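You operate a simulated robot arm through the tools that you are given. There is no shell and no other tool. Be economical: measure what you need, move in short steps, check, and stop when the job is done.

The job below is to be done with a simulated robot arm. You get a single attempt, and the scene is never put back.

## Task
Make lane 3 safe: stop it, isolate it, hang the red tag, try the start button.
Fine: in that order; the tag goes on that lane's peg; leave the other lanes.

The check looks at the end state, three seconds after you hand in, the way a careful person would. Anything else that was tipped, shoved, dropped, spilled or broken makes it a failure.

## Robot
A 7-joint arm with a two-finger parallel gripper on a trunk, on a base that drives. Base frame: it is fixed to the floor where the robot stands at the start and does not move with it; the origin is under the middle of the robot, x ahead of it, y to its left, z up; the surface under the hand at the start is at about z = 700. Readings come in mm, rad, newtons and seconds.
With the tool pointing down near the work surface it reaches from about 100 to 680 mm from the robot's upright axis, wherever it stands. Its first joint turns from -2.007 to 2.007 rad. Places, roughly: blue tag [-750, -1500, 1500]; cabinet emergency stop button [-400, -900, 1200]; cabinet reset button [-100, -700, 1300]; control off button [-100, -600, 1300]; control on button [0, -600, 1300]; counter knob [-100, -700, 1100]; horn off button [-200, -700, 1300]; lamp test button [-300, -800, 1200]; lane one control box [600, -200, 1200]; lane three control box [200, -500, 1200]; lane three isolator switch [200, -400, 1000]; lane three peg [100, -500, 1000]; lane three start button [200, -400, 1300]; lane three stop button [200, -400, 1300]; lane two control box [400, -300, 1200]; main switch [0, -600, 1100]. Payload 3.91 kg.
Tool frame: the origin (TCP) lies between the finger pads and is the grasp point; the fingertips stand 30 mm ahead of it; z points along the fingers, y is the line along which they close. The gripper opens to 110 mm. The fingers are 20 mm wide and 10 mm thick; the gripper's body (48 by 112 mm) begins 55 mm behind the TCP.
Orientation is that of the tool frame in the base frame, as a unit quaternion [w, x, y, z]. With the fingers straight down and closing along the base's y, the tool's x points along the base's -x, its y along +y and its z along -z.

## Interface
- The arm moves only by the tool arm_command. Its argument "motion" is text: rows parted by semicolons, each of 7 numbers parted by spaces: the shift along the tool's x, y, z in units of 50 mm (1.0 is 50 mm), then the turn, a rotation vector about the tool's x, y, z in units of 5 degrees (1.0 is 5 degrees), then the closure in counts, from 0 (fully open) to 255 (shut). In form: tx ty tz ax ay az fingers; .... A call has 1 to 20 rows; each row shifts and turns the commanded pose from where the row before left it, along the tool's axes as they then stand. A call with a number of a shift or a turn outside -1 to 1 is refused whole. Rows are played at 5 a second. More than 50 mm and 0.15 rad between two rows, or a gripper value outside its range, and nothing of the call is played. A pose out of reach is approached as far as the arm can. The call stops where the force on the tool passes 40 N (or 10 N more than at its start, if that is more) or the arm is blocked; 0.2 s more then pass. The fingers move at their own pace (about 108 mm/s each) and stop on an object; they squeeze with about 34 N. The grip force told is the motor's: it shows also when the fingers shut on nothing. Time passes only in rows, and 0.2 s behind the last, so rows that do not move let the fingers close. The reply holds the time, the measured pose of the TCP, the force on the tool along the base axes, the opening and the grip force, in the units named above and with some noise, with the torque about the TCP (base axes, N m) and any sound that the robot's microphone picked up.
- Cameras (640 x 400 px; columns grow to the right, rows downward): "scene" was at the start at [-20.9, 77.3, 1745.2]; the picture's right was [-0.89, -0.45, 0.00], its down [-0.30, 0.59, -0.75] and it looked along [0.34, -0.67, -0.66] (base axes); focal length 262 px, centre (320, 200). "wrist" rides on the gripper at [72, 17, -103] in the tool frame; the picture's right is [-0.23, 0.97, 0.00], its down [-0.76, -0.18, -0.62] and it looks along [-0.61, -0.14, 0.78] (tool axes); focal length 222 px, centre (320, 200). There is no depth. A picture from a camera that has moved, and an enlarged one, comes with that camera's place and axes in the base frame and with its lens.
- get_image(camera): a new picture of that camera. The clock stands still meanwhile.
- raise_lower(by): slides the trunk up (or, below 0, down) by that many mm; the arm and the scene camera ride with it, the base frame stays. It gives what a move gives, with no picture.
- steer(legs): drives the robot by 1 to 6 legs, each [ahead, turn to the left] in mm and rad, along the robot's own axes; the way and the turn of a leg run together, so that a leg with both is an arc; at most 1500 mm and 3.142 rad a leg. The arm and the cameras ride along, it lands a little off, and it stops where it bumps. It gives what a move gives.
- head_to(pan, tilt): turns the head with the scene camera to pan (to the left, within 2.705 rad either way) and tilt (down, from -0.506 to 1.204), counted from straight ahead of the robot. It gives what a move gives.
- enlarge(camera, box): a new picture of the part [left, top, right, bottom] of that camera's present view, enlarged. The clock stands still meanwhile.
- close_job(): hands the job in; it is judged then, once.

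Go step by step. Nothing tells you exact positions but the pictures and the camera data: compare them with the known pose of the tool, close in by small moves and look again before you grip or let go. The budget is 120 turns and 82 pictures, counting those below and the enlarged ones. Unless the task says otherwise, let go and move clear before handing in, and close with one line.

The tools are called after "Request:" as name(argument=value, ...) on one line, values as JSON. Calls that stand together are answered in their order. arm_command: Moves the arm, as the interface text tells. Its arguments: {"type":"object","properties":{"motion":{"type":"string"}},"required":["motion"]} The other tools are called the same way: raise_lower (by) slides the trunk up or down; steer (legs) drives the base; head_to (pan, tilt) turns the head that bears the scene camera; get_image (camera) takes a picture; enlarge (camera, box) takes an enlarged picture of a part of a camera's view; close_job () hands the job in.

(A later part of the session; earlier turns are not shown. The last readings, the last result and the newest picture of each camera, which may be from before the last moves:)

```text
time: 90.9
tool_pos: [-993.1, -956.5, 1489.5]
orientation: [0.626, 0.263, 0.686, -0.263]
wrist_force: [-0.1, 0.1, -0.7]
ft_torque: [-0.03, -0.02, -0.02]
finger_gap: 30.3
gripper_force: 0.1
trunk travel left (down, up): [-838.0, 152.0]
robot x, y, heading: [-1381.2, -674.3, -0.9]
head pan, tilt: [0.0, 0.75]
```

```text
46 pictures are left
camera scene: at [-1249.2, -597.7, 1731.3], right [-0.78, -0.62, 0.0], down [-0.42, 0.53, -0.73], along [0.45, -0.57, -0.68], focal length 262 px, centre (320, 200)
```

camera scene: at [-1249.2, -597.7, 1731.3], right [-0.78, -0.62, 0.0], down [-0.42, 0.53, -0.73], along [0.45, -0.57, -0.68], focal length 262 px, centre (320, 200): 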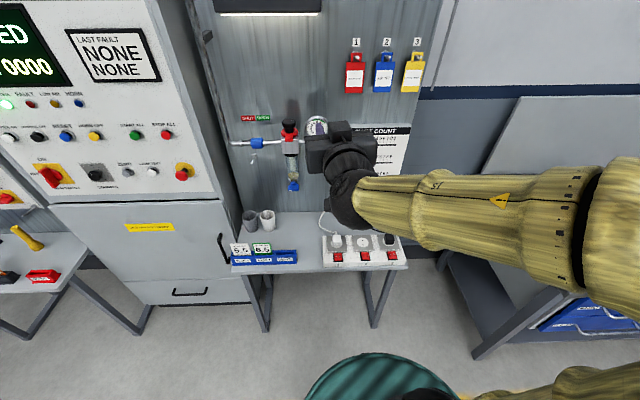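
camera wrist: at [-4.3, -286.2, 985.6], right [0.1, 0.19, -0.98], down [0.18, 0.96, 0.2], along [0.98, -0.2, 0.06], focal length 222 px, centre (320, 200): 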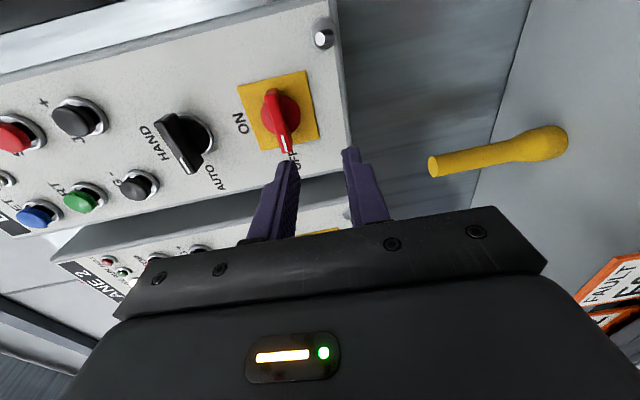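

I'm roughly in front of the tags at p≈-403 and the tables below leave room. I square up, centre the hand at s≈1491 and open the fingers to about 84 mm.

Request:
steer(legs=[[0, 0.047]])

Request:
arm_command(motion="0 0 0 0.8 -0.46 0 60; 0 0 0 0.77 -0.46 0.3 60; 0 -0.57 0 0 0 0 60; 0 -0.57 0 0 0 0 60; 0 -0.57 0 0 0 0 60; 0 -0.57 0 0 0 0 60; 0 0 0 0 0 0 60; 0 0 0 0 0 0 60")

Request:
head_to(pan=-0.1, tilt=0.4)

Request:
get_image(camera="scene")

Request:
get_image(camera="wrist")

```text
time: 91.7
tool_pos: [-979.7, -938.1, 1490.1]
orientation: [0.632, 0.247, 0.692, -0.248]
wrist_force: [0.3, 0.0, -1.2]
ft_torque: [-0.01, 0.0, 0.0]
finger_gap: 30.5
gripper_force: 0.0
trunk travel left (down, up): [-838.0, 152.0]
robot x, y, heading: [-1382.7, -673.7, -0.858]
head pan, tilt: [0.0, 0.75]
```

```text
time: 93.5
tool_pos: [-1066.0, -1012.7, 1492.0]
orientation: [0.644, 0.288, 0.644, -0.295]
wrist_force: [-0.1, 0.5, -0.1]
ft_torque: [-0.02, 0.0, -0.03]
finger_gap: 84.2
gripper_force: 0.1
trunk travel left (down, up): [-838.0, 152.0]
robot x, y, heading: [-1382.3, -673.5, -0.852]
head pan, tilt: [0.0, 0.75]
```

```text
time: 94.3
tool_pos: [-1065.5, -1014.9, 1491.1]
orientation: [0.644, 0.289, 0.644, -0.296]
wrist_force: [0.6, -0.4, -0.9]
ft_torque: [-0.01, 0.03, -0.04]
finger_gap: 84.0
gripper_force: 0.0
trunk travel left (down, up): [-838.0, 152.0]
robot x, y, heading: [-1385.7, -675.3, -0.854]
head pan, tilt: [-0.099, 0.4]
```

```text
45 pictures are left
camera scene: at [-1253.7, -604.5, 1762.3], right [-0.82, -0.58, 0.0], down [-0.23, 0.32, -0.92], along [0.53, -0.75, -0.39], focal length 262 px, centre (320, 200)
```

scene: 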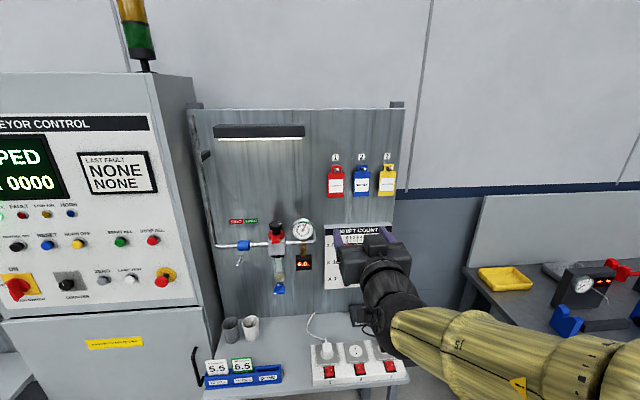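

```text
44 pictures are left
camera wrist: at [-1122.1, -924.2, 1417.6], right [0.73, 0.64, 0.22], down [-0.54, 0.36, 0.76], along [0.41, -0.68, 0.61], focal length 222 px, centre (320, 200)
```

wrist: 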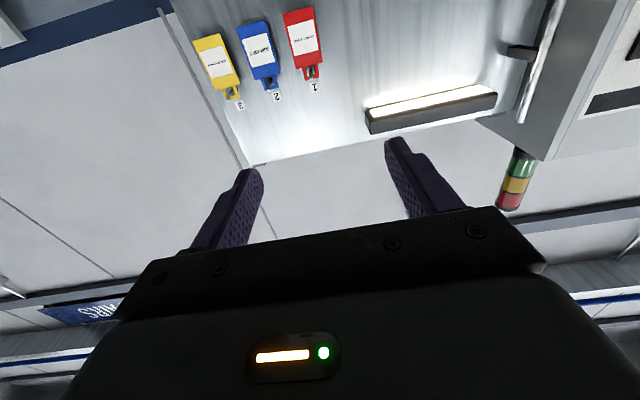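

The hand is square to the wall and close in line (s 1470 vs 1492). I lower to z≈1450, drive forward 320 mm and look again.

Request:
raise_lower(by=-42)

Request:
steer(legs=[[320, 0]])

Request:
get_image(camera="wrist")

Request:
get_image(camera="scene")

```text
time: 95.2
tool_pos: [-1065.9, -1012.6, 1449.0]
orientation: [0.644, 0.289, 0.644, -0.296]
wrist_force: [0.2, -0.6, 0.3]
ft_torque: [0.01, 0.04, 0.04]
finger_gap: 83.9
gripper_force: 0.1
trunk travel left (down, up): [-796.0, 194.0]
robot x, y, heading: [-1383.6, -674.0, -0.854]
head pan, tilt: [-0.099, 0.4]
```

```text
time: 97.6
tool_pos: [-860.2, -1257.9, 1449.5]
orientation: [0.643, 0.29, 0.643, -0.297]
wrist_force: [0.2, -0.5, -1.0]
ft_torque: [0.0, 0.02, 0.0]
finger_gap: 84.0
gripper_force: 0.1
trunk travel left (down, up): [-796.0, 194.0]
robot x, y, heading: [-1178.7, -918.6, -0.863]
head pan, tilt: [-0.099, 0.4]
```

```text
43 pictures are left
camera wrist: at [-914.3, -1167.8, 1375.4], right [0.74, 0.64, 0.22], down [-0.54, 0.36, 0.76], along [0.41, -0.68, 0.61], focal length 222 px, centre (320, 200)
```

wrist: 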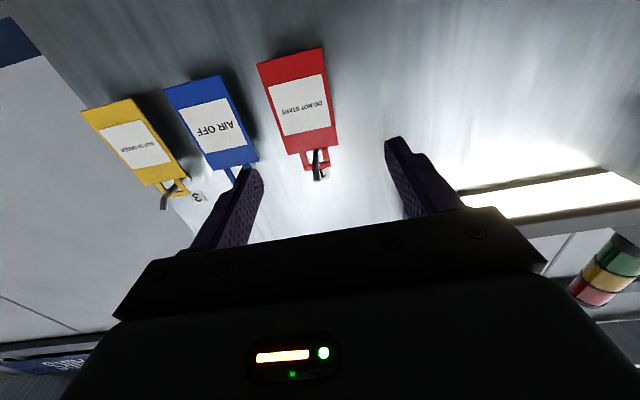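

```text
42 pictures are left
camera scene: at [-1044.1, -847.6, 1720.3], right [-0.82, -0.57, 0.0], down [-0.22, 0.32, -0.92], along [0.53, -0.75, -0.39], focal length 262 px, centre (320, 200)
```

scene: 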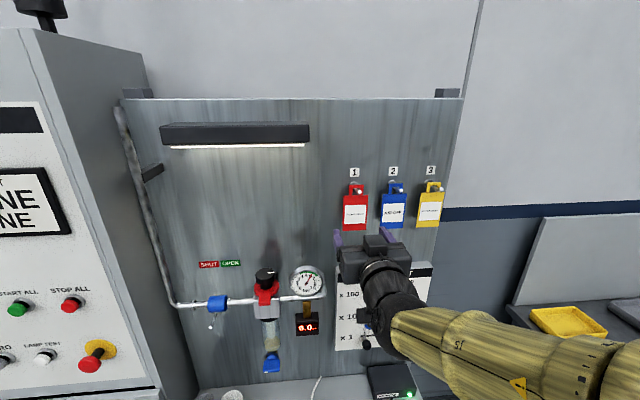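

Red tag estimated at s≈1491, p≈500–530, z≈1440; the hand is at s=1475, p=381. I shift right 16 mm and forward 60 mm, then check.

Request:
arm_command(motion="0 -0.31 0 0 0 0 60; 0 0 0.6 0 0 0 60; 0 0 0.6 0 0 0 60; 0 0 0 0 0 0 60")

Request:
get_image(camera="wrist")

Request:
enlarge(camera="scene", box=[320, 150, 460, 290])

```text
time: 98.6
tool_pos: [-825.4, -1311.7, 1447.1]
orientation: [0.644, 0.288, 0.643, -0.297]
wrist_force: [0.5, 0.3, 0.4]
ft_torque: [0.04, 0.03, -0.02]
finger_gap: 84.1
gripper_force: 0.0
out of reach, approached as far as the arm can: row 1
trunk travel left (down, up): [-796.0, 194.0]
robot x, y, heading: [-1174.6, -917.9, -0.857]
head pan, tilt: [-0.099, 0.4]
```

```text
41 pictures are left
camera wrist: at [-880.5, -1221.7, 1373.7], right [0.74, 0.64, 0.22], down [-0.54, 0.36, 0.76], along [0.41, -0.68, 0.61], focal length 222 px, centre (320, 200)
```

wrist: 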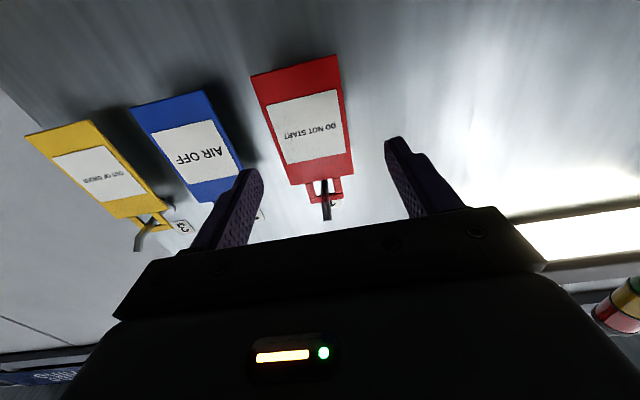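

```text
2.86 times, centred on (390, 220) of scene
camera zoom: at [-1045.0, -846.1, 1720.4], right [-0.82, -0.57, 0.0], down [-0.22, 0.32, -0.92], along [0.53, -0.76, -0.39], focal length 748 px, centre (120, 143)
```

zoom: 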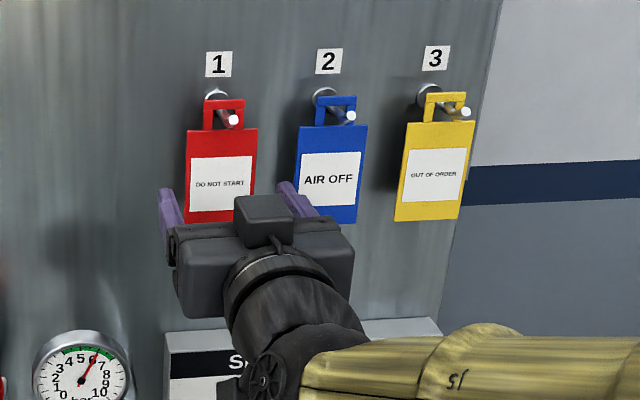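

The tag sits between the fingers' lines. Right 5 mm, forward 35 mm, and look once more before closing.

Request:
arm_command(motion="0 -0.11 0 0 0 0 60; 0 0 0.35 0 0 0 60; 0 0 0.35 0 0 0 60; 0 0 0 0 0 0 60")

Request:
get_image(camera="wrist")

Request:
enlarge(camera="scene", box=[320, 150, 460, 290])

```text
time: 99.6
tool_pos: [-805.3, -1341.2, 1446.9]
orientation: [0.643, 0.29, 0.643, -0.298]
wrist_force: [-0.4, -0.1, 0.4]
ft_torque: [0.02, 0.03, 0.0]
finger_gap: 83.9
gripper_force: 0.1
trunk travel left (down, up): [-796.0, 194.0]
robot x, y, heading: [-1173.9, -913.6, -0.861]
head pan, tilt: [-0.099, 0.4]
```

```text
39 pictures are left
camera wrist: at [-861.4, -1252.1, 1374.1], right [0.74, 0.64, 0.22], down [-0.54, 0.36, 0.76], along [0.41, -0.68, 0.61], focal length 222 px, centre (320, 200)
```

wrist: 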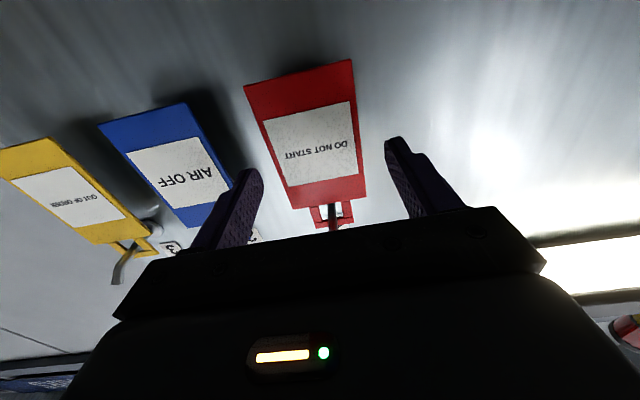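

```text
2.86 times, centred on (390, 220) of scene
camera zoom: at [-1044.8, -846.5, 1720.4], right [-0.82, -0.57, 0.0], down [-0.22, 0.32, -0.92], along [0.53, -0.76, -0.39], focal length 748 px, centre (120, 143)
```

zoom: 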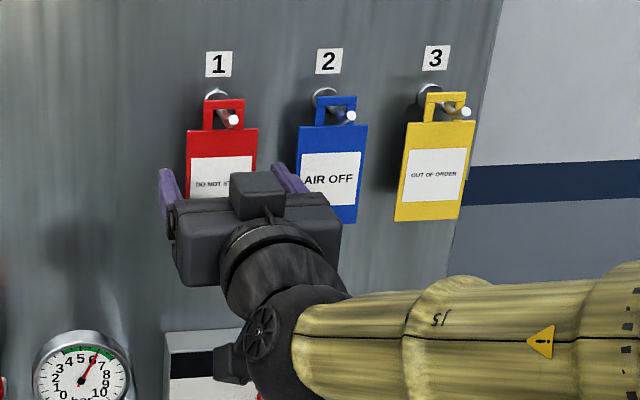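

The tag still lies about 10 mm beyond the tips and 5 mm right. I correct and go 26 mm further so the pads overlap its edges.

Request:
arm_command(motion="0 -0.1 0 0 0 0 60; 0 0 0.26 0 0 0 60; 0 0 0.26 0 0 0 60; 0 0 0 0 0 0 60")

Request:
get_image(camera="wrist")

```text
time: 100.6
tool_pos: [-793.8, -1365.9, 1446.9]
orientation: [0.643, 0.289, 0.643, -0.298]
wrist_force: [0.0, -0.2, -0.6]
ft_torque: [0.01, 0.01, -0.01]
finger_gap: 84.0
gripper_force: 0.0
trunk travel left (down, up): [-796.0, 194.0]
robot x, y, heading: [-1174.2, -910.7, -0.867]
head pan, tilt: [-0.099, 0.4]
```

```text
37 pictures are left
camera wrist: at [-849.3, -1276.0, 1374.4], right [0.74, 0.64, 0.22], down [-0.54, 0.36, 0.76], along [0.41, -0.68, 0.61], focal length 222 px, centre (320, 200)
```

wrist: 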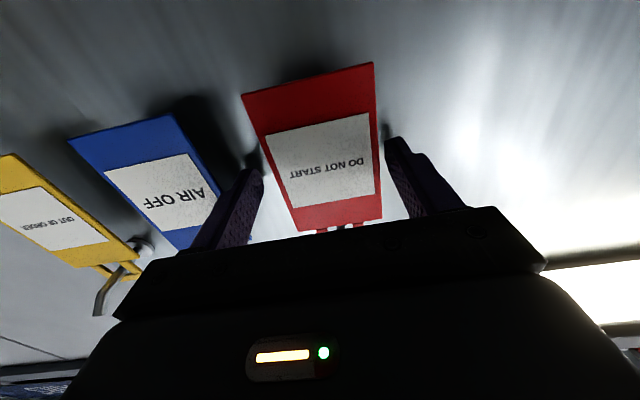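

The tag's edges are now between the pads, well centred. I close on it.

Request:
arm_command(motion="0 0 0 0 0 0 255; 0 0 0 0 0 0 255; 0 0 0 0 0 0 255")

Request:
get_image(camera="wrist")

Request:
enlarge(camera="scene", box=[320, 150, 460, 290])

```text
time: 101.4
tool_pos: [-794.1, -1365.6, 1448.6]
orientation: [0.643, 0.29, 0.643, -0.297]
wrist_force: [-0.2, 0.8, -0.4]
ft_torque: [0.01, 0.01, -0.01]
finger_gap: 58.7
gripper_force: 33.8
trunk travel left (down, up): [-796.0, 194.0]
robot x, y, heading: [-1173.4, -913.0, -0.861]
head pan, tilt: [-0.099, 0.4]
```

```text
36 pictures are left
camera wrist: at [-849.4, -1276.0, 1374.4], right [0.74, 0.64, 0.22], down [-0.54, 0.36, 0.76], along [0.41, -0.68, 0.61], focal length 222 px, centre (320, 200)
```

wrist: 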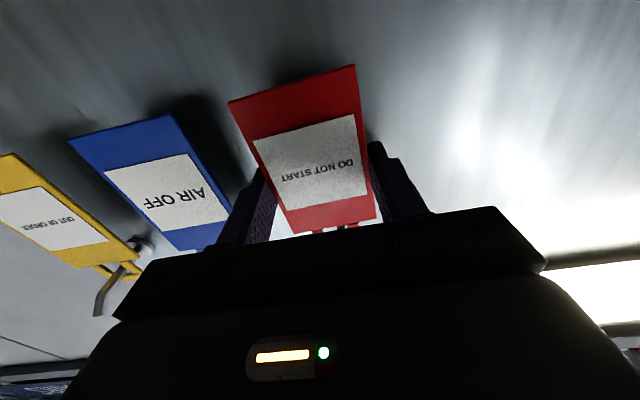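

```text
2.86 times, centred on (390, 220) of scene
camera zoom: at [-1044.7, -846.9, 1720.4], right [-0.82, -0.57, 0.0], down [-0.22, 0.32, -0.92], along [0.53, -0.75, -0.39], focal length 748 px, centre (120, 143)
```

zoom: 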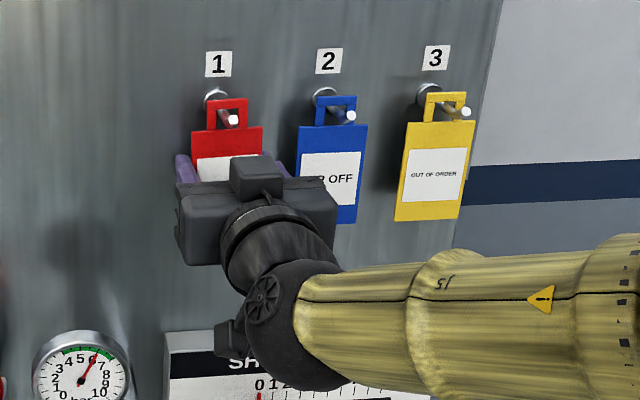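

The tag is held (58.7 mm). Before pulling it off I look at the hook's shape.

Request:
enlarge(camera="wrist", box=[60, 210, 180, 330])

Request:
enlarge(camera="scene", box=[340, 170, 450, 210])

```text
3.33 times, centred on (120, 270) of wrist
camera zoom: at [-849.4, -1276.0, 1374.4], right [0.74, 0.64, 0.22], down [-0.54, 0.36, 0.76], along [0.41, -0.68, 0.61], focal length 740 px, centre (987, -33)
```

zoom: 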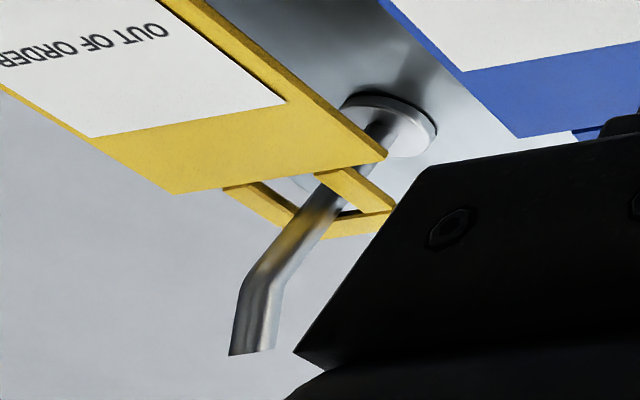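

```text
5.82 times, centred on (395, 190) of scene
camera zoom: at [-1044.7, -846.9, 1720.4], right [-0.82, -0.57, 0.0], down [-0.22, 0.32, -0.92], along [0.53, -0.75, -0.39], focal length 1524 px, centre (-116, 258)
```

zoom: 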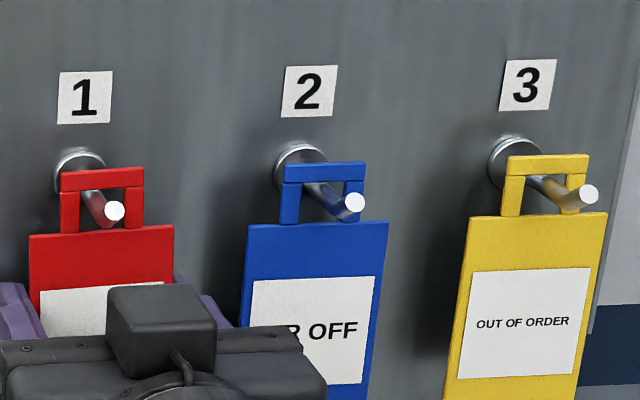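

The hook is a straight rod with a 45° up-turned tip; the loop has about 9 mm of play. I lift 7 mm and draw out 10 mm, watching the force.

Request:
arm_command(motion="-0.07 0 0 0 0 0 255; -0.07 0 0 0 0 0 255; 0 0 -0.1 0 0 0 255; 0 0 -0.1 0 0 0 255; 0 0 0 0 0 0 255")

Request:
enlarge(camera="scene", box=[340, 170, 450, 210])

```text
time: 102.6
tool_pos: [-800.0, -1358.1, 1455.3]
orientation: [0.644, 0.29, 0.643, -0.297]
wrist_force: [-0.3, -0.3, -0.4]
ft_torque: [-0.01, 0.02, -0.01]
finger_gap: 58.7
gripper_force: 33.8
trunk travel left (down, up): [-796.0, 194.0]
robot x, y, heading: [-1175.0, -910.9, -0.86]
head pan, tilt: [-0.099, 0.4]
```

```text
5.82 times, centred on (395, 190) of scene
camera zoom: at [-1044.7, -847.0, 1720.3], right [-0.82, -0.57, 0.0], down [-0.22, 0.32, -0.92], along [0.53, -0.75, -0.39], focal length 1524 px, centre (-116, 258)
```

zoom: 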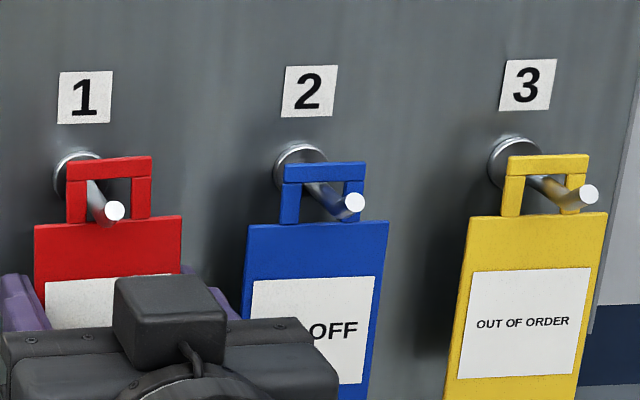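

No contact force. Next 10 mm out with 5 mm up along the tip's slope.

Request:
arm_command(motion="-0.04 0 -0.08 0 0 0 255; -0.06 0 -0.08 0 0 0 255; -0.04 0 -0.06 0 0 0 255; 0 0 0 0 0 0 255")

Request:
enlarge(camera="scene", box=[340, 170, 450, 210])

```text
time: 103.6
tool_pos: [-804.2, -1352.1, 1458.8]
orientation: [0.641, 0.29, 0.646, -0.296]
wrist_force: [2.0, -0.8, -21.1]
ft_torque: [0.08, 0.25, -0.01]
finger_gap: 58.5
gripper_force: 33.5
trunk travel left (down, up): [-796.0, 194.0]
robot x, y, heading: [-1177.0, -915.3, -0.857]
head pan, tilt: [-0.099, 0.4]
```

```text
5.82 times, centred on (395, 190) of scene
camera zoom: at [-1042.6, -849.1, 1720.0], right [-0.82, -0.57, 0.0], down [-0.22, 0.32, -0.92], along [0.53, -0.75, -0.39], focal length 1524 px, centre (-116, 258)
```

zoom: 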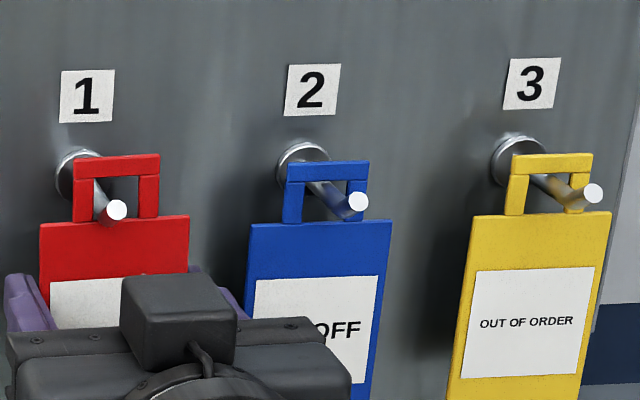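

The plate's top now presses up on the rod, so I drop 5 mm and draw further out before rising.

Request:
arm_command(motion="0.1 0 0 0 0 0 255; 0 0 -0.1 0 0 0 255; 0 0 -0.1 0 0 0 255; 0 0 0 0 0 0 255")

Request:
enlarge(camera="scene", box=[340, 170, 450, 210])

```text
time: 104.6
tool_pos: [-811.8, -1343.0, 1457.2]
orientation: [0.643, 0.291, 0.643, -0.297]
wrist_force: [0.0, 0.3, -0.1]
ft_torque: [0.0, 0.0, 0.01]
finger_gap: 58.4
gripper_force: 34.5
trunk travel left (down, up): [-796.0, 194.0]
robot x, y, heading: [-1177.6, -911.5, -0.856]
head pan, tilt: [-0.099, 0.4]
```

```text
5.82 times, centred on (395, 190) of scene
camera zoom: at [-1044.6, -847.1, 1720.4], right [-0.82, -0.57, 0.0], down [-0.22, 0.32, -0.92], along [0.53, -0.75, -0.39], focal length 1524 px, centre (-116, 258)
```

zoom: 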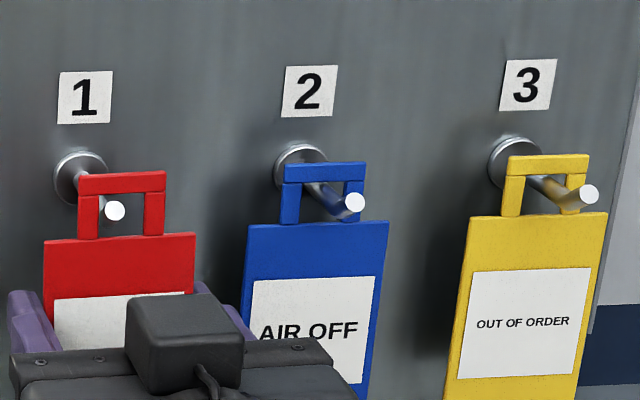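

Free again (29 mm drawn out). The hook tip is just in the loop; I shift 3 mm left and go out and up along the tip.

Request:
arm_command(motion="0 0.05 0 0 0 0 255; -0.06 0 -0.1 0 0 0 255; -0.06 0 -0.1 0 0 0 255; 0 0 0 0 0 0 255")

Request:
enlarge(camera="scene", box=[340, 170, 450, 210])

```text
time: 105.6
tool_pos: [-815.5, -1333.8, 1463.3]
orientation: [0.643, 0.289, 0.643, -0.298]
wrist_force: [1.5, 0.1, -0.2]
ft_torque: [0.0, 0.02, 0.0]
finger_gap: 58.7
gripper_force: 34.2
trunk travel left (down, up): [-796.0, 194.0]
robot x, y, heading: [-1172.5, -915.8, -0.865]
head pan, tilt: [-0.099, 0.4]
```

```text
5.82 times, centred on (395, 190) of scene
camera zoom: at [-1044.8, -847.0, 1720.4], right [-0.82, -0.57, 0.0], down [-0.22, 0.32, -0.92], along [0.53, -0.75, -0.39], focal length 1524 px, centre (-116, 258)
```

zoom: 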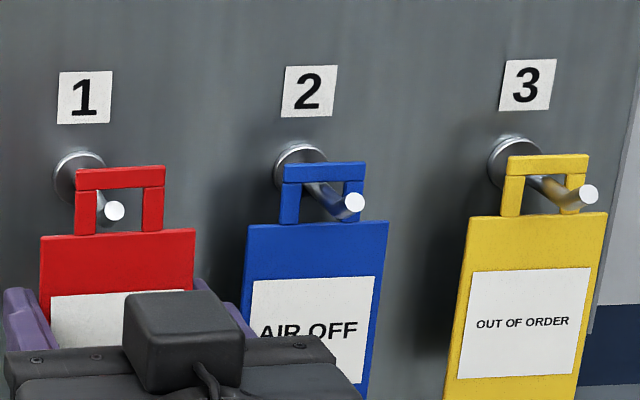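

Still no load. I continue out 15 mm, up 4 mm.

Request:
arm_command(motion="-0.04 0 -0.1 0 0 0 255; -0.04 0 -0.1 0 0 0 255; 0 0 -0.1 0 0 0 255; 0 0 0 0 0 0 255")

Request:
enlarge(camera="scene", box=[340, 170, 450, 210])

```text
time: 106.6
tool_pos: [-826.5, -1322.8, 1467.4]
orientation: [0.643, 0.29, 0.643, -0.298]
wrist_force: [0.6, -0.2, 0.2]
ft_torque: [-0.01, 0.0, 0.01]
finger_gap: 58.7
gripper_force: 33.7
trunk travel left (down, up): [-796.0, 194.0]
robot x, y, heading: [-1177.0, -915.8, -0.859]
head pan, tilt: [-0.099, 0.4]
```

```text
5.82 times, centred on (395, 190) of scene
camera zoom: at [-1044.6, -847.1, 1720.3], right [-0.82, -0.57, 0.0], down [-0.22, 0.32, -0.92], along [0.53, -0.75, -0.39], focal length 1524 px, centre (-116, 258)
```

zoom: 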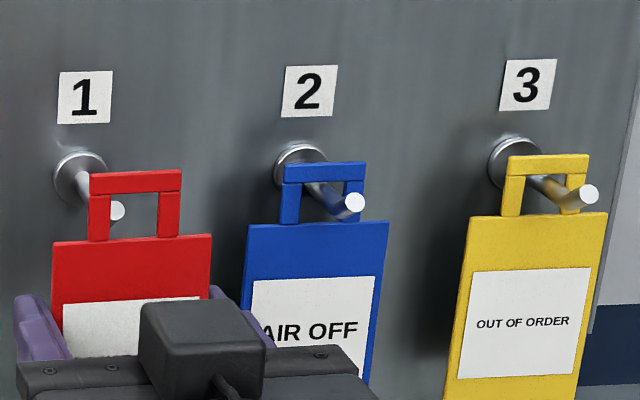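

The loop's leg now covers the tip, so the tag is off the hook. I draw it well clear.

Request:
arm_command(motion="0 0 -0.2 0 0 0 255; 0 0 -0.4 0 0 0 255; 0 0 -0.6 0 0 0 255; 0 0 0 0 0 0 255")

Request:
get_image(camera="scene")

Request:
get_image(camera="wrist")

```text
time: 107.6
tool_pos: [-860.0, -1278.6, 1466.4]
orientation: [0.643, 0.292, 0.643, -0.298]
wrist_force: [-0.3, -0.5, -0.6]
ft_torque: [0.01, 0.04, 0.02]
finger_gap: 58.1
gripper_force: 33.8
out of reach, approached as far as the arm can: row 3
trunk travel left (down, up): [-796.0, 194.0]
robot x, y, heading: [-1179.1, -918.3, -0.859]
head pan, tilt: [-0.099, 0.4]
```

```text
27 pictures are left
camera scene: at [-1044.8, -847.8, 1720.4], right [-0.82, -0.57, 0.0], down [-0.22, 0.32, -0.92], along [0.53, -0.75, -0.39], focal length 262 px, centre (320, 200)
```

scene: 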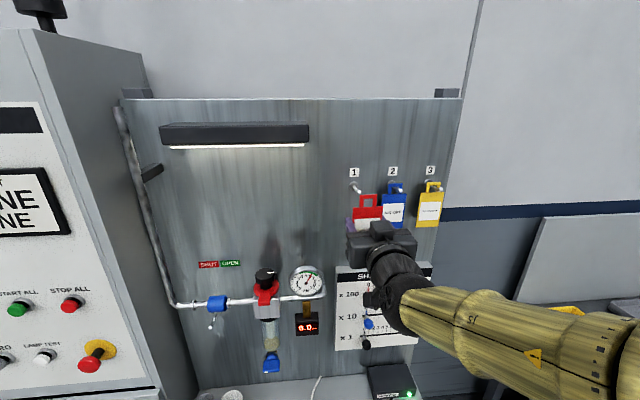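

```text
26 pictures are left
camera wrist: at [-915.2, -1189.2, 1393.0], right [0.74, 0.64, 0.22], down [-0.54, 0.36, 0.76], along [0.41, -0.68, 0.61], focal length 222 px, centre (320, 200)
```

wrist: 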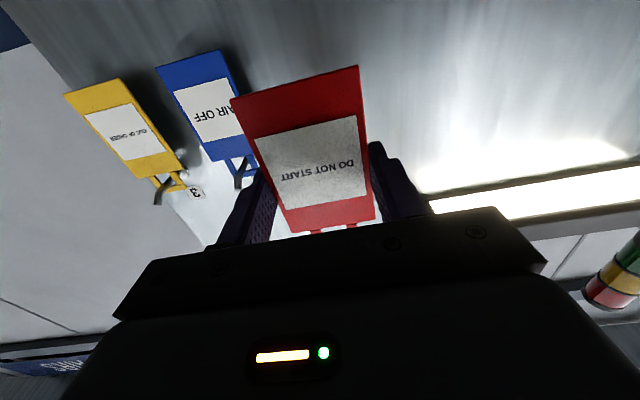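

The red tag is held steady and hook 1 is empty; the others hang as before. I back off and reverse along the wall to lane 3.

Request:
steer(legs=[[-330, 0], [0, -1.565], [-1305, 0], [0, 1.571]])

```text
time: 128.1
tool_pos: [-131.1, -186.1, 1467.8]
orientation: [0.633, 0.312, 0.633, -0.319]
wrist_force: [-0.8, 0.1, -0.5]
ft_torque: [-0.01, -0.03, -0.04]
finger_gap: 58.4
gripper_force: 34.0
trunk travel left (down, up): [-796.0, 194.0]
robot x, y, heading: [-420.9, 195.7, -0.924]
head pan, tilt: [-0.099, 0.4]
```

I correct the heading, lower the trunk 520 mm, and drive in to a safe stand-off at lane 3.

Request:
steer(legs=[[0, 0.071]])

Request:
raise_lower(by=-520)

Request:
steer(legs=[[255, 0]])

Request:
head_to(pan=0.1, tilt=0.4)

Request:
get_image(camera="scene")

Request:
get_image(camera="wrist")

```text
time: 129.0
tool_pos: [-103.8, -165.0, 1466.8]
orientation: [0.644, 0.289, 0.644, -0.296]
wrist_force: [0.3, -0.1, -0.7]
ft_torque: [0.02, -0.01, 0.0]
finger_gap: 58.3
gripper_force: 34.1
trunk travel left (down, up): [-796.0, 194.0]
robot x, y, heading: [-427.7, 196.7, -0.858]
head pan, tilt: [-0.099, 0.4]
```

```text
refused: -520 is not a number from -400 to 400
```

```text
time: 131.1
tool_pos: [68.1, -361.6, 1466.9]
orientation: [0.644, 0.289, 0.644, -0.296]
wrist_force: [0.2, -0.6, 0.4]
ft_torque: [-0.01, 0.02, -0.01]
finger_gap: 58.4
gripper_force: 33.5
trunk travel left (down, up): [-796.0, 194.0]
robot x, y, heading: [-253.5, 1.4, -0.857]
head pan, tilt: [-0.099, 0.4]
```

```text
time: 131.8
tool_pos: [66.8, -361.3, 1467.2]
orientation: [0.644, 0.288, 0.644, -0.296]
wrist_force: [-0.6, -1.0, -0.2]
ft_torque: [-0.01, 0.02, 0.01]
finger_gap: 58.5
gripper_force: 34.5
trunk travel left (down, up): [-796.0, 194.0]
robot x, y, heading: [-249.8, 0.6, -0.854]
head pan, tilt: [0.099, 0.4]
```

```text
25 pictures are left
camera scene: at [-106.2, 81.3, 1720.4], right [-0.69, -0.73, 0.0], down [-0.28, 0.27, -0.92], along [0.67, -0.63, -0.39], focal length 262 px, centre (320, 200)
```

scene: 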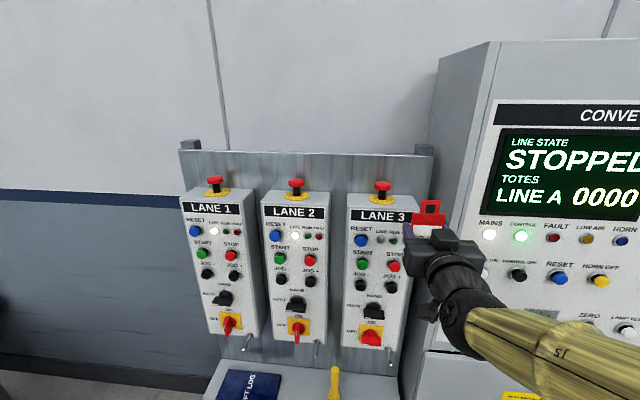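

```text
24 pictures are left
camera wrist: at [11.8, -271.7, 1393.3], right [0.73, 0.64, 0.22], down [-0.54, 0.36, 0.76], along [0.41, -0.68, 0.61], focal length 222 px, centre (320, 200)
```

wrist: 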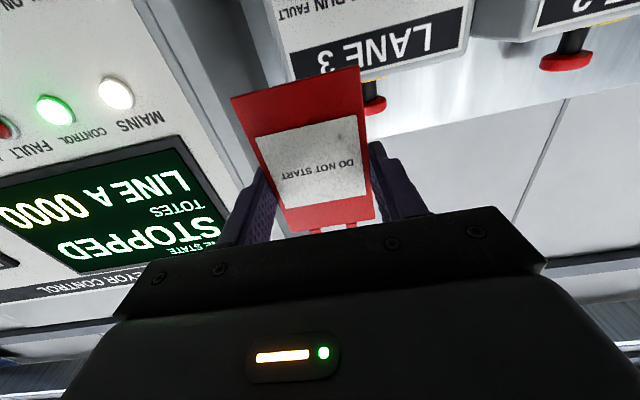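

The hand is at s=187, p=316, clear of everything below in front of the panel. I lower in two steps.

Request:
raise_lower(by=-400)

Request:
raise_lower(by=-130)

Request:
head_to(pan=0.05, tilt=0.5)

Request:
get_image(camera="scene")

Request:
get_image(camera="wrist")

```text
time: 135.6
tool_pos: [68.4, -360.6, 1066.8]
orientation: [0.644, 0.288, 0.644, -0.295]
wrist_force: [0.0, -0.4, -0.8]
ft_torque: [0.02, -0.02, -0.01]
finger_gap: 58.5
gripper_force: 34.3
trunk travel left (down, up): [-396.0, 594.0]
robot x, y, heading: [-252.5, -2.4, -0.857]
head pan, tilt: [0.099, 0.4]
```

```text
time: 137.2
tool_pos: [75.7, -365.1, 922.9]
orientation: [0.631, 0.288, 0.656, -0.298]
wrist_force: [0.6, -0.9, 0.0]
ft_torque: [0.0, 0.0, -0.04]
finger_gap: 58.4
gripper_force: 34.4
trunk travel left (down, up): [-266.0, 724.0]
robot x, y, heading: [-248.1, 0.3, -0.854]
head pan, tilt: [0.099, 0.4]
```

```text
time: 137.9
tool_pos: [76.2, -363.8, 922.3]
orientation: [0.631, 0.289, 0.655, -0.298]
wrist_force: [-0.2, -0.6, -1.0]
ft_torque: [-0.03, -0.01, 0.01]
finger_gap: 58.5
gripper_force: 34.0
trunk travel left (down, up): [-266.0, 724.0]
robot x, y, heading: [-251.3, 0.1, -0.857]
head pan, tilt: [0.051, 0.499]
```

```text
23 pictures are left
camera scene: at [-110.5, 79.3, 1180.5], right [-0.72, -0.69, 0.0], down [-0.33, 0.34, -0.88], along [0.61, -0.63, -0.48], focal length 262 px, centre (320, 200)
```

scene: 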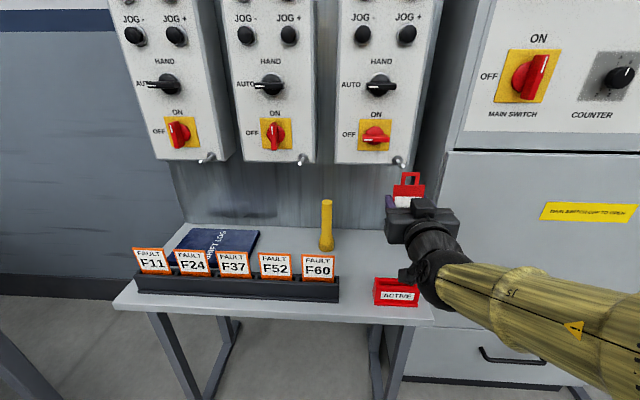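

```text
22 pictures are left
camera wrist: at [17.8, -274.8, 852.1], right [0.74, 0.64, 0.2], down [-0.51, 0.35, 0.78], along [0.43, -0.68, 0.59], focal length 222 px, centre (320, 200)
```

wrist: 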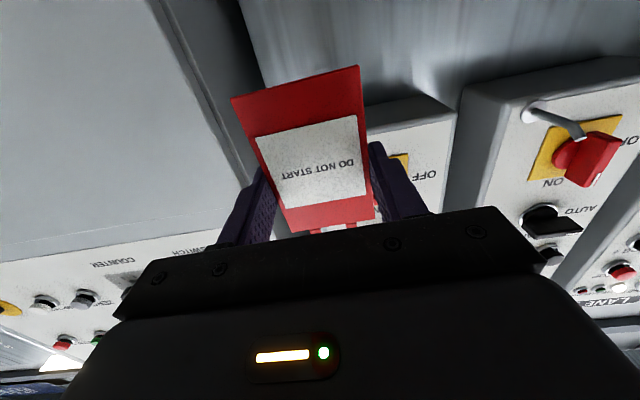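

The peg is visible just above and behind the loop. I enlarge to fix both positions.

Request:
enlarge(camera="scene", box=[360, 130, 440, 210])

```text
5.00 times, centred on (400, 170) of scene
camera zoom: at [-110.5, 79.3, 1180.5], right [-0.72, -0.69, 0.0], down [-0.33, 0.34, -0.88], along [0.61, -0.63, -0.48], focal length 1310 px, centre (-80, 350)
```

zoom: 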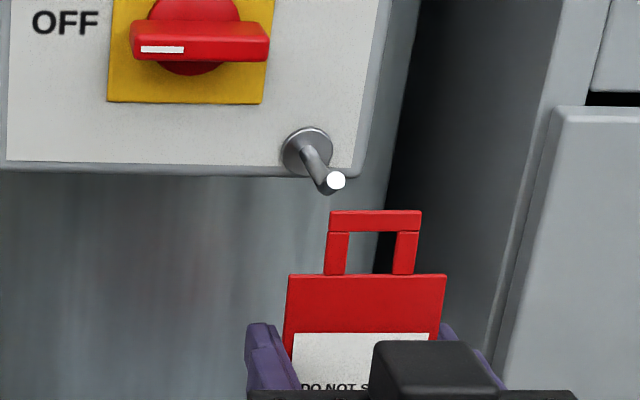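

Peg: base near (186,465,965), up-turned tip near (184,405,977). Loop opening now at (183,335,971). I level the tool, raise 6 mm and bring the tag to just before the tip.

Request:
arm_command(motion="0 -0.04 0 0 -0.28 0 255; -0.12 0 0.3 0 0 0 255; 0 0 0.3 0 0 0 255; 0 0 0.3 0 0 0 255; 0 0 0 0 0 0 255; 0 0 0 0 0 0 255")

Request:
enlarge(camera="scene", box=[360, 130, 440, 210])

```text
time: 139.3
tool_pos: [95.3, -396.6, 943.4]
orientation: [0.653, 0.284, 0.636, -0.299]
wrist_force: [0.9, 0.5, 0.3]
ft_torque: [-0.04, 0.02, -0.04]
finger_gap: 58.5
gripper_force: 34.5
trunk travel left (down, up): [-266.0, 724.0]
robot x, y, heading: [-250.5, 0.0, -0.86]
head pan, tilt: [0.051, 0.499]
```

```text
5.00 times, centred on (400, 170) of scene
camera zoom: at [-110.5, 79.3, 1181.2], right [-0.72, -0.69, 0.0], down [-0.33, 0.34, -0.88], along [0.61, -0.63, -0.48], focal length 1310 px, centre (-80, 350)
```

zoom: 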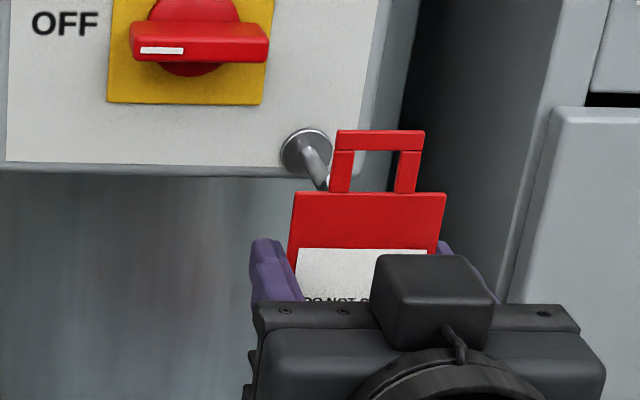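

The arm took out its earlier sag, so the loop is now about 14 mm too high and 5 mm right. I correct that without advancing.

Request:
arm_command(motion="0.14 0.09 0 0 0.34 0 255; 0.14 0 0 0 0 0 255; 0 0 0 0 0 0 255; 0 0 0 0 0 0 255")

Request:
enlarge(camera="scene", box=[360, 130, 440, 210])

```text
time: 140.3
tool_pos: [99.7, -392.6, 930.8]
orientation: [0.642, 0.29, 0.645, -0.295]
wrist_force: [-0.4, 0.1, -0.1]
ft_torque: [-0.02, 0.02, -0.05]
finger_gap: 58.5
gripper_force: 33.8
trunk travel left (down, up): [-266.0, 724.0]
robot x, y, heading: [-249.1, -2.3, -0.854]
head pan, tilt: [0.051, 0.499]
```

```text
5.00 times, centred on (400, 170) of scene
camera zoom: at [-110.5, 79.3, 1181.2], right [-0.72, -0.69, 0.0], down [-0.33, 0.34, -0.88], along [0.61, -0.63, -0.48], focal length 1310 px, centre (-80, 350)
```

zoom: 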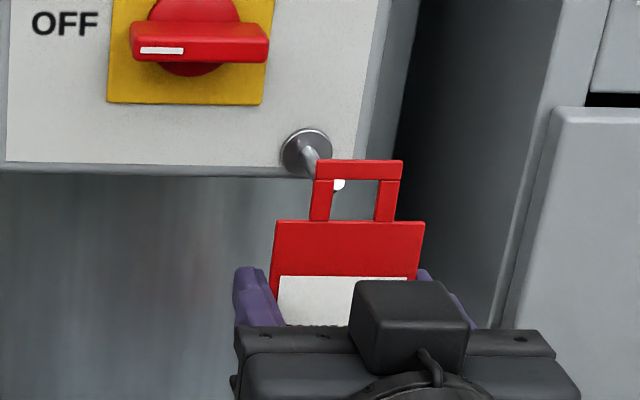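

The loop centre is at (184,371,980) and the tip at about (185,406,974). I lower 5 mm and advance 40 mm over the tip.

Request:
arm_command(motion="0.1 -0.02 0.2 0 0 0 255; 0 0 0.2 0 0 0 255; 0 0 0.2 0 0 0 255; 0 0 0.2 0 0 0 255; 0 0 0 0 0 0 255")

Request:
enlarge(camera="scene", box=[360, 130, 440, 210])

```text
time: 141.5
tool_pos: [124.6, -424.0, 924.6]
orientation: [0.642, 0.29, 0.645, -0.295]
wrist_force: [0.1, 1.0, -1.6]
ft_torque: [-0.02, 0.0, 0.0]
finger_gap: 58.1
gripper_force: 34.6
trunk travel left (down, up): [-266.0, 724.0]
robot x, y, heading: [-250.6, 3.0, -0.854]
head pan, tilt: [0.051, 0.499]
```

```text
5.00 times, centred on (400, 170) of scene
camera zoom: at [-110.4, 79.3, 1181.2], right [-0.72, -0.69, 0.0], down [-0.33, 0.34, -0.88], along [0.61, -0.63, -0.48], focal length 1310 px, centre (-80, 350)
```

zoom: 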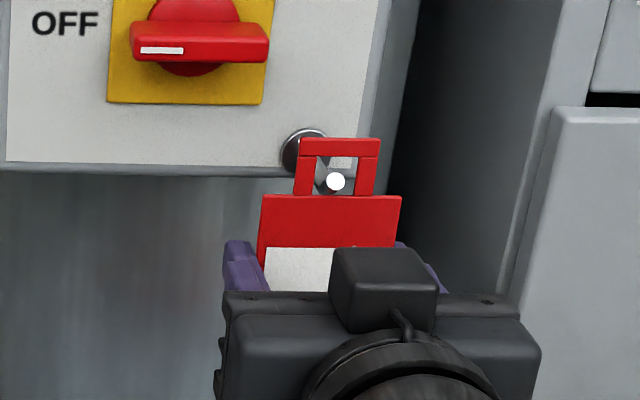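

The tip is now inside the loop with no force. I follow the bend: down and in.

Request:
arm_command(motion="0.08 0 0 0 0 0 255; 0.04 0 0.12 0 0 0 255; 0.08 0 0.12 0 0 0 255; 0 0 0 0 0 0 255")

Request:
enlarge(camera="scene", box=[360, 130, 440, 210])

```text
time: 142.5
tool_pos: [132.3, -432.5, 914.2]
orientation: [0.643, 0.29, 0.645, -0.294]
wrist_force: [0.2, -0.4, -0.2]
ft_torque: [0.02, -0.02, 0.02]
finger_gap: 58.5
gripper_force: 34.5
trunk travel left (down, up): [-266.0, 724.0]
robot x, y, heading: [-252.5, -1.6, -0.855]
head pan, tilt: [0.051, 0.499]
```

```text
5.00 times, centred on (400, 170) of scene
camera zoom: at [-110.4, 79.2, 1181.2], right [-0.72, -0.69, 0.0], down [-0.33, 0.34, -0.88], along [0.61, -0.63, -0.48], focal length 1310 px, centre (-80, 350)
```

zoom: 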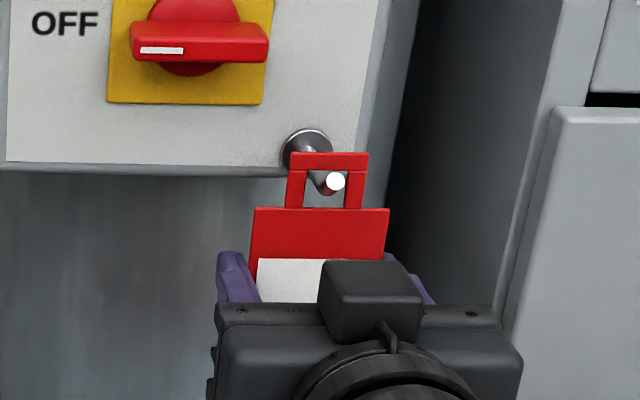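

The rod runs through the loop, still no force. I go 10 mm further in, then lower in small steps until the loop rests on the rod.

Request:
arm_command(motion="0 0 0.1 0 0 0 255; 0 0 0.1 0 0 0 255; 0.03 0 0 0 0 0 255; 0 0 0 0 0 0 255")

Request:
enlarge(camera="scene", box=[360, 130, 440, 210])

```text
time: 143.5
tool_pos: [139.2, -440.4, 914.1]
orientation: [0.642, 0.289, 0.645, -0.295]
wrist_force: [-0.8, -0.1, -0.5]
ft_torque: [-0.01, -0.03, 0.01]
finger_gap: 58.4
gripper_force: 33.7
trunk travel left (down, up): [-266.0, 724.0]
robot x, y, heading: [-250.0, -2.6, -0.856]
head pan, tilt: [0.051, 0.499]
```

```text
5.00 times, centred on (400, 170) of scene
camera zoom: at [-110.5, 79.3, 1181.2], right [-0.72, -0.69, 0.0], down [-0.33, 0.34, -0.88], along [0.61, -0.63, -0.48], focal length 1310 px, centre (-80, 350)
```

zoom: 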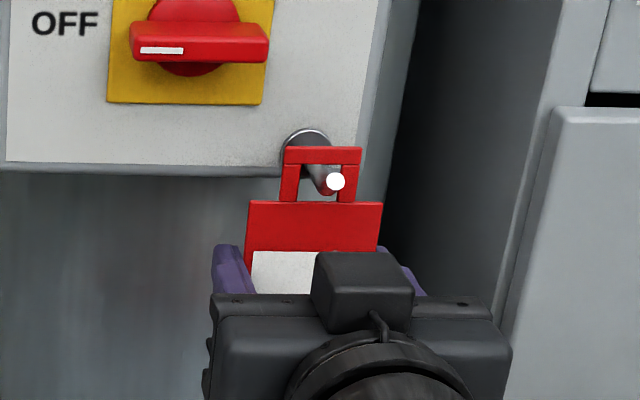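

The loop sits around the straight part of the rod. Now lowering in 1.5 mm steps.

Request:
arm_command(motion="0.03 0 0 0 0 0 255; 0.03 0 0 0 0 0 255; 0.03 0 0 0 0 0 255; 0 0 0 0 0 0 255")

```text
time: 144.5
tool_pos: [139.1, -439.6, 911.8]
orientation: [0.644, 0.288, 0.644, -0.296]
wrist_force: [4.0, -4.3, 19.6]
ft_torque: [0.07, 0.06, 0.0]
finger_gap: 58.7
gripper_force: 34.1
trunk travel left (down, up): [-266.0, 724.0]
robot x, y, heading: [-250.7, 2.4, -0.856]
head pan, tilt: [0.051, 0.499]
```

The loop rests on the rod (20 N upward). I ease up 2 mm to unload and open the fingers just enough.

Request:
arm_command(motion="-0.04 0 0 0 0 0 255; 0 0 0 0 0 0 110; 0 0 0 0 0 0 90; 0 0 0 0 0 0 80; 0 0 0 0 0 0 80; 0 0 0 0 0 0 80")

Request:
get_image(camera="wrist")

Request:
enlarge(camera="scene", box=[360, 130, 440, 210])

```text
time: 145.9
tool_pos: [138.9, -441.5, 911.3]
orientation: [0.643, 0.289, 0.645, -0.294]
wrist_force: [0.0, -0.3, 0.6]
ft_torque: [0.04, 0.03, 0.01]
finger_gap: 75.4
gripper_force: 0.0
trunk travel left (down, up): [-266.0, 724.0]
robot x, y, heading: [-253.9, -2.4, -0.854]
head pan, tilt: [0.051, 0.499]
```

```text
15 pictures are left
camera wrist: at [82.6, -351.0, 837.9], right [0.73, 0.64, 0.22], down [-0.54, 0.36, 0.76], along [0.41, -0.68, 0.61], focal length 222 px, centre (320, 200)
```

wrist: 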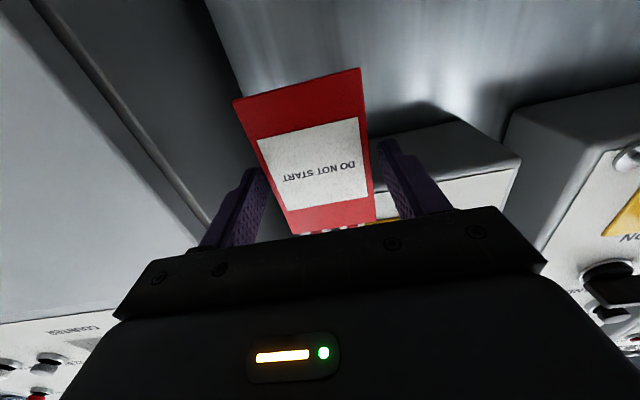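

```text
5.00 times, centred on (400, 170) of scene
camera zoom: at [-110.5, 79.3, 1181.2], right [-0.72, -0.69, 0.0], down [-0.33, 0.34, -0.88], along [0.61, -0.63, -0.48], focal length 1310 px, centre (-80, 350)
```

zoom: 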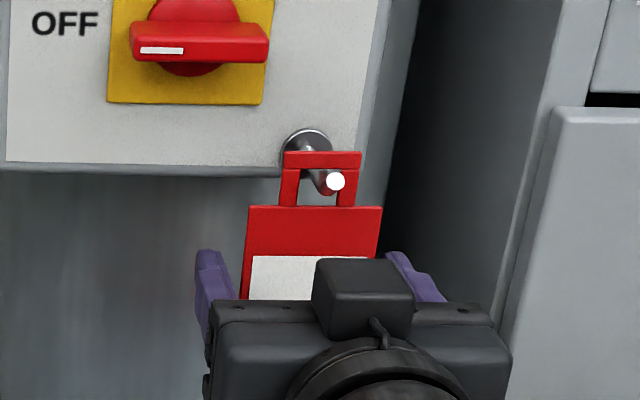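

The tag hangs freely on lane 3's peg. I back straight out slowly.

Request:
arm_command(motion="0 -0.04 0 0 0 0 80; 0 0 -0.2 0 0 0 80; 0 0 -0.2 0 0 0 80; 0 0 -0.2 0 0 0 80; 0 0 -0.3 0 0 0 80; 0 0 -0.3 0 0 0 80; 0 0 -0.3 0 0 0 80; 0 0 0 0 0 0 80")

Request:
enlarge(camera="scene", box=[320, 60, 480, 260])

```text
time: 147.7
tool_pos: [87.7, -385.4, 912.6]
orientation: [0.642, 0.29, 0.645, -0.295]
wrist_force: [0.2, -0.7, 0.9]
ft_torque: [-0.01, -0.03, 0.02]
finger_gap: 76.0
gripper_force: 0.1
trunk travel left (down, up): [-266.0, 724.0]
robot x, y, heading: [-251.1, 1.9, -0.857]
head pan, tilt: [0.051, 0.499]
```

```text
2.00 times, centred on (400, 160) of scene
camera zoom: at [-110.5, 79.3, 1181.2], right [-0.72, -0.69, 0.0], down [-0.33, 0.34, -0.88], along [0.61, -0.63, -0.48], focal length 524 px, centre (160, 280)
```

zoom: 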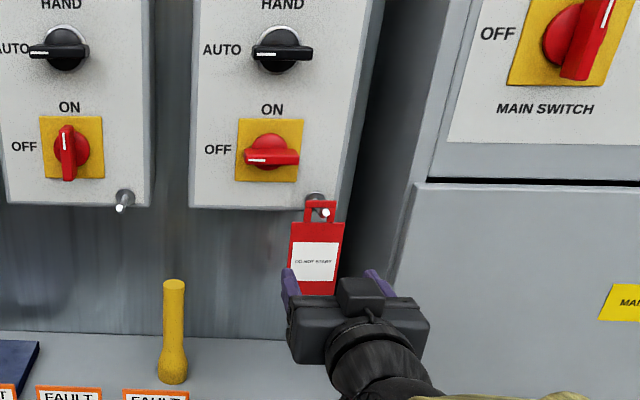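

The tag hangs properly on lane 3's peg. Now I shift left to START's column, close the fingers and raise to button height.

Request:
arm_command(motion="0 0.2 -0.2 0 0 0 80; 0 0.47 0 0 0 0 255; 0 0.47 0 0 0 0 255; 0 0.47 0 0 0 0 255; 0 0.47 0 0 0 0 255; 0 0 0 0 0 0 255; 0 0 0 0 0 0 255")

Request:
raise_lower(by=378)

Request:
get_image(camera="wrist")

```text
time: 149.3
tool_pos: [158.2, -309.9, 912.4]
orientation: [0.642, 0.29, 0.645, -0.296]
wrist_force: [0.9, 0.3, 0.1]
ft_torque: [0.03, 0.02, 0.01]
finger_gap: 0.3
gripper_force: 34.0
trunk travel left (down, up): [-266.0, 724.0]
robot x, y, heading: [-250.3, -0.7, -0.851]
head pan, tilt: [0.051, 0.499]
```

```text
time: 152.9
tool_pos: [157.7, -310.4, 1289.6]
orientation: [0.642, 0.29, 0.645, -0.295]
wrist_force: [-0.2, 0.7, 0.2]
ft_torque: [0.01, 0.0, -0.06]
finger_gap: 0.0
gripper_force: 33.9
trunk travel left (down, up): [-644.0, 346.0]
robot x, y, heading: [-255.0, -0.0, -0.859]
head pan, tilt: [0.051, 0.499]
```

```text
12 pictures are left
camera wrist: at [101.2, -220.1, 1215.7], right [0.73, 0.64, 0.22], down [-0.54, 0.36, 0.76], along [0.41, -0.68, 0.61], focal length 222 px, centre (320, 200)
```

wrist: 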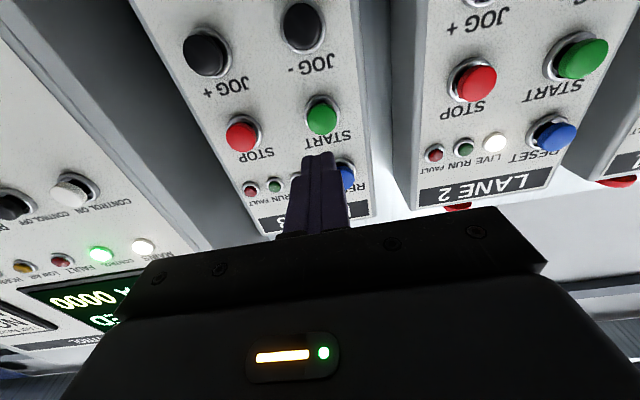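

START is straight ahead of the closed fingertips. I press it the same way as STOP.

Request:
arm_command(motion="0 0 0.5 0 0 0 255; 0 0 0.5 0 0 0 255; 0 0 0.4 0 0 0 255; 0 0 0.1 0 0 0 255; 0 0 0.1 0 0 0 255; 0 0 0.1 0 0 0 255; 0 0 0.1 0 0 0 255")

Request:
enlarge(camera="wrist", box=[220, 60, 460, 240])

```text
time: 154.5
tool_pos: [215.2, -376.0, 1288.9]
orientation: [0.643, 0.29, 0.645, -0.295]
wrist_force: [-1.4, 3.6, -1.0]
ft_torque: [0.05, 0.03, 0.02]
finger_gap: 0.3
gripper_force: 33.8
trunk travel left (down, up): [-644.0, 346.0]
robot x, y, heading: [-249.9, -2.2, -0.858]
head pan, tilt: [0.051, 0.499]
heard: click
```

```text
2.22 times, centred on (340, 150) of wrist
camera zoom: at [158.9, -287.0, 1215.5], right [0.73, 0.64, 0.22], down [-0.54, 0.36, 0.76], along [0.41, -0.68, 0.61], focal length 494 px, centre (276, 311)
```

zoom: 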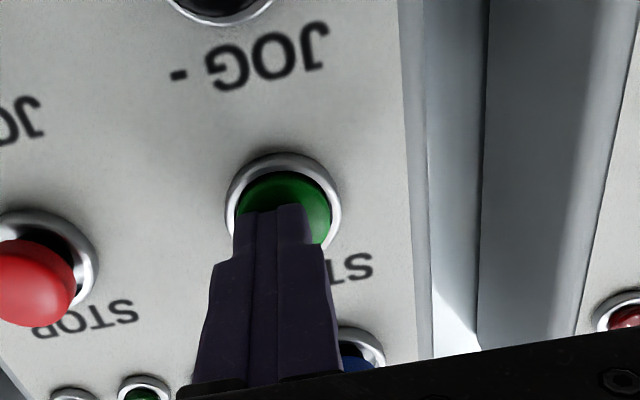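

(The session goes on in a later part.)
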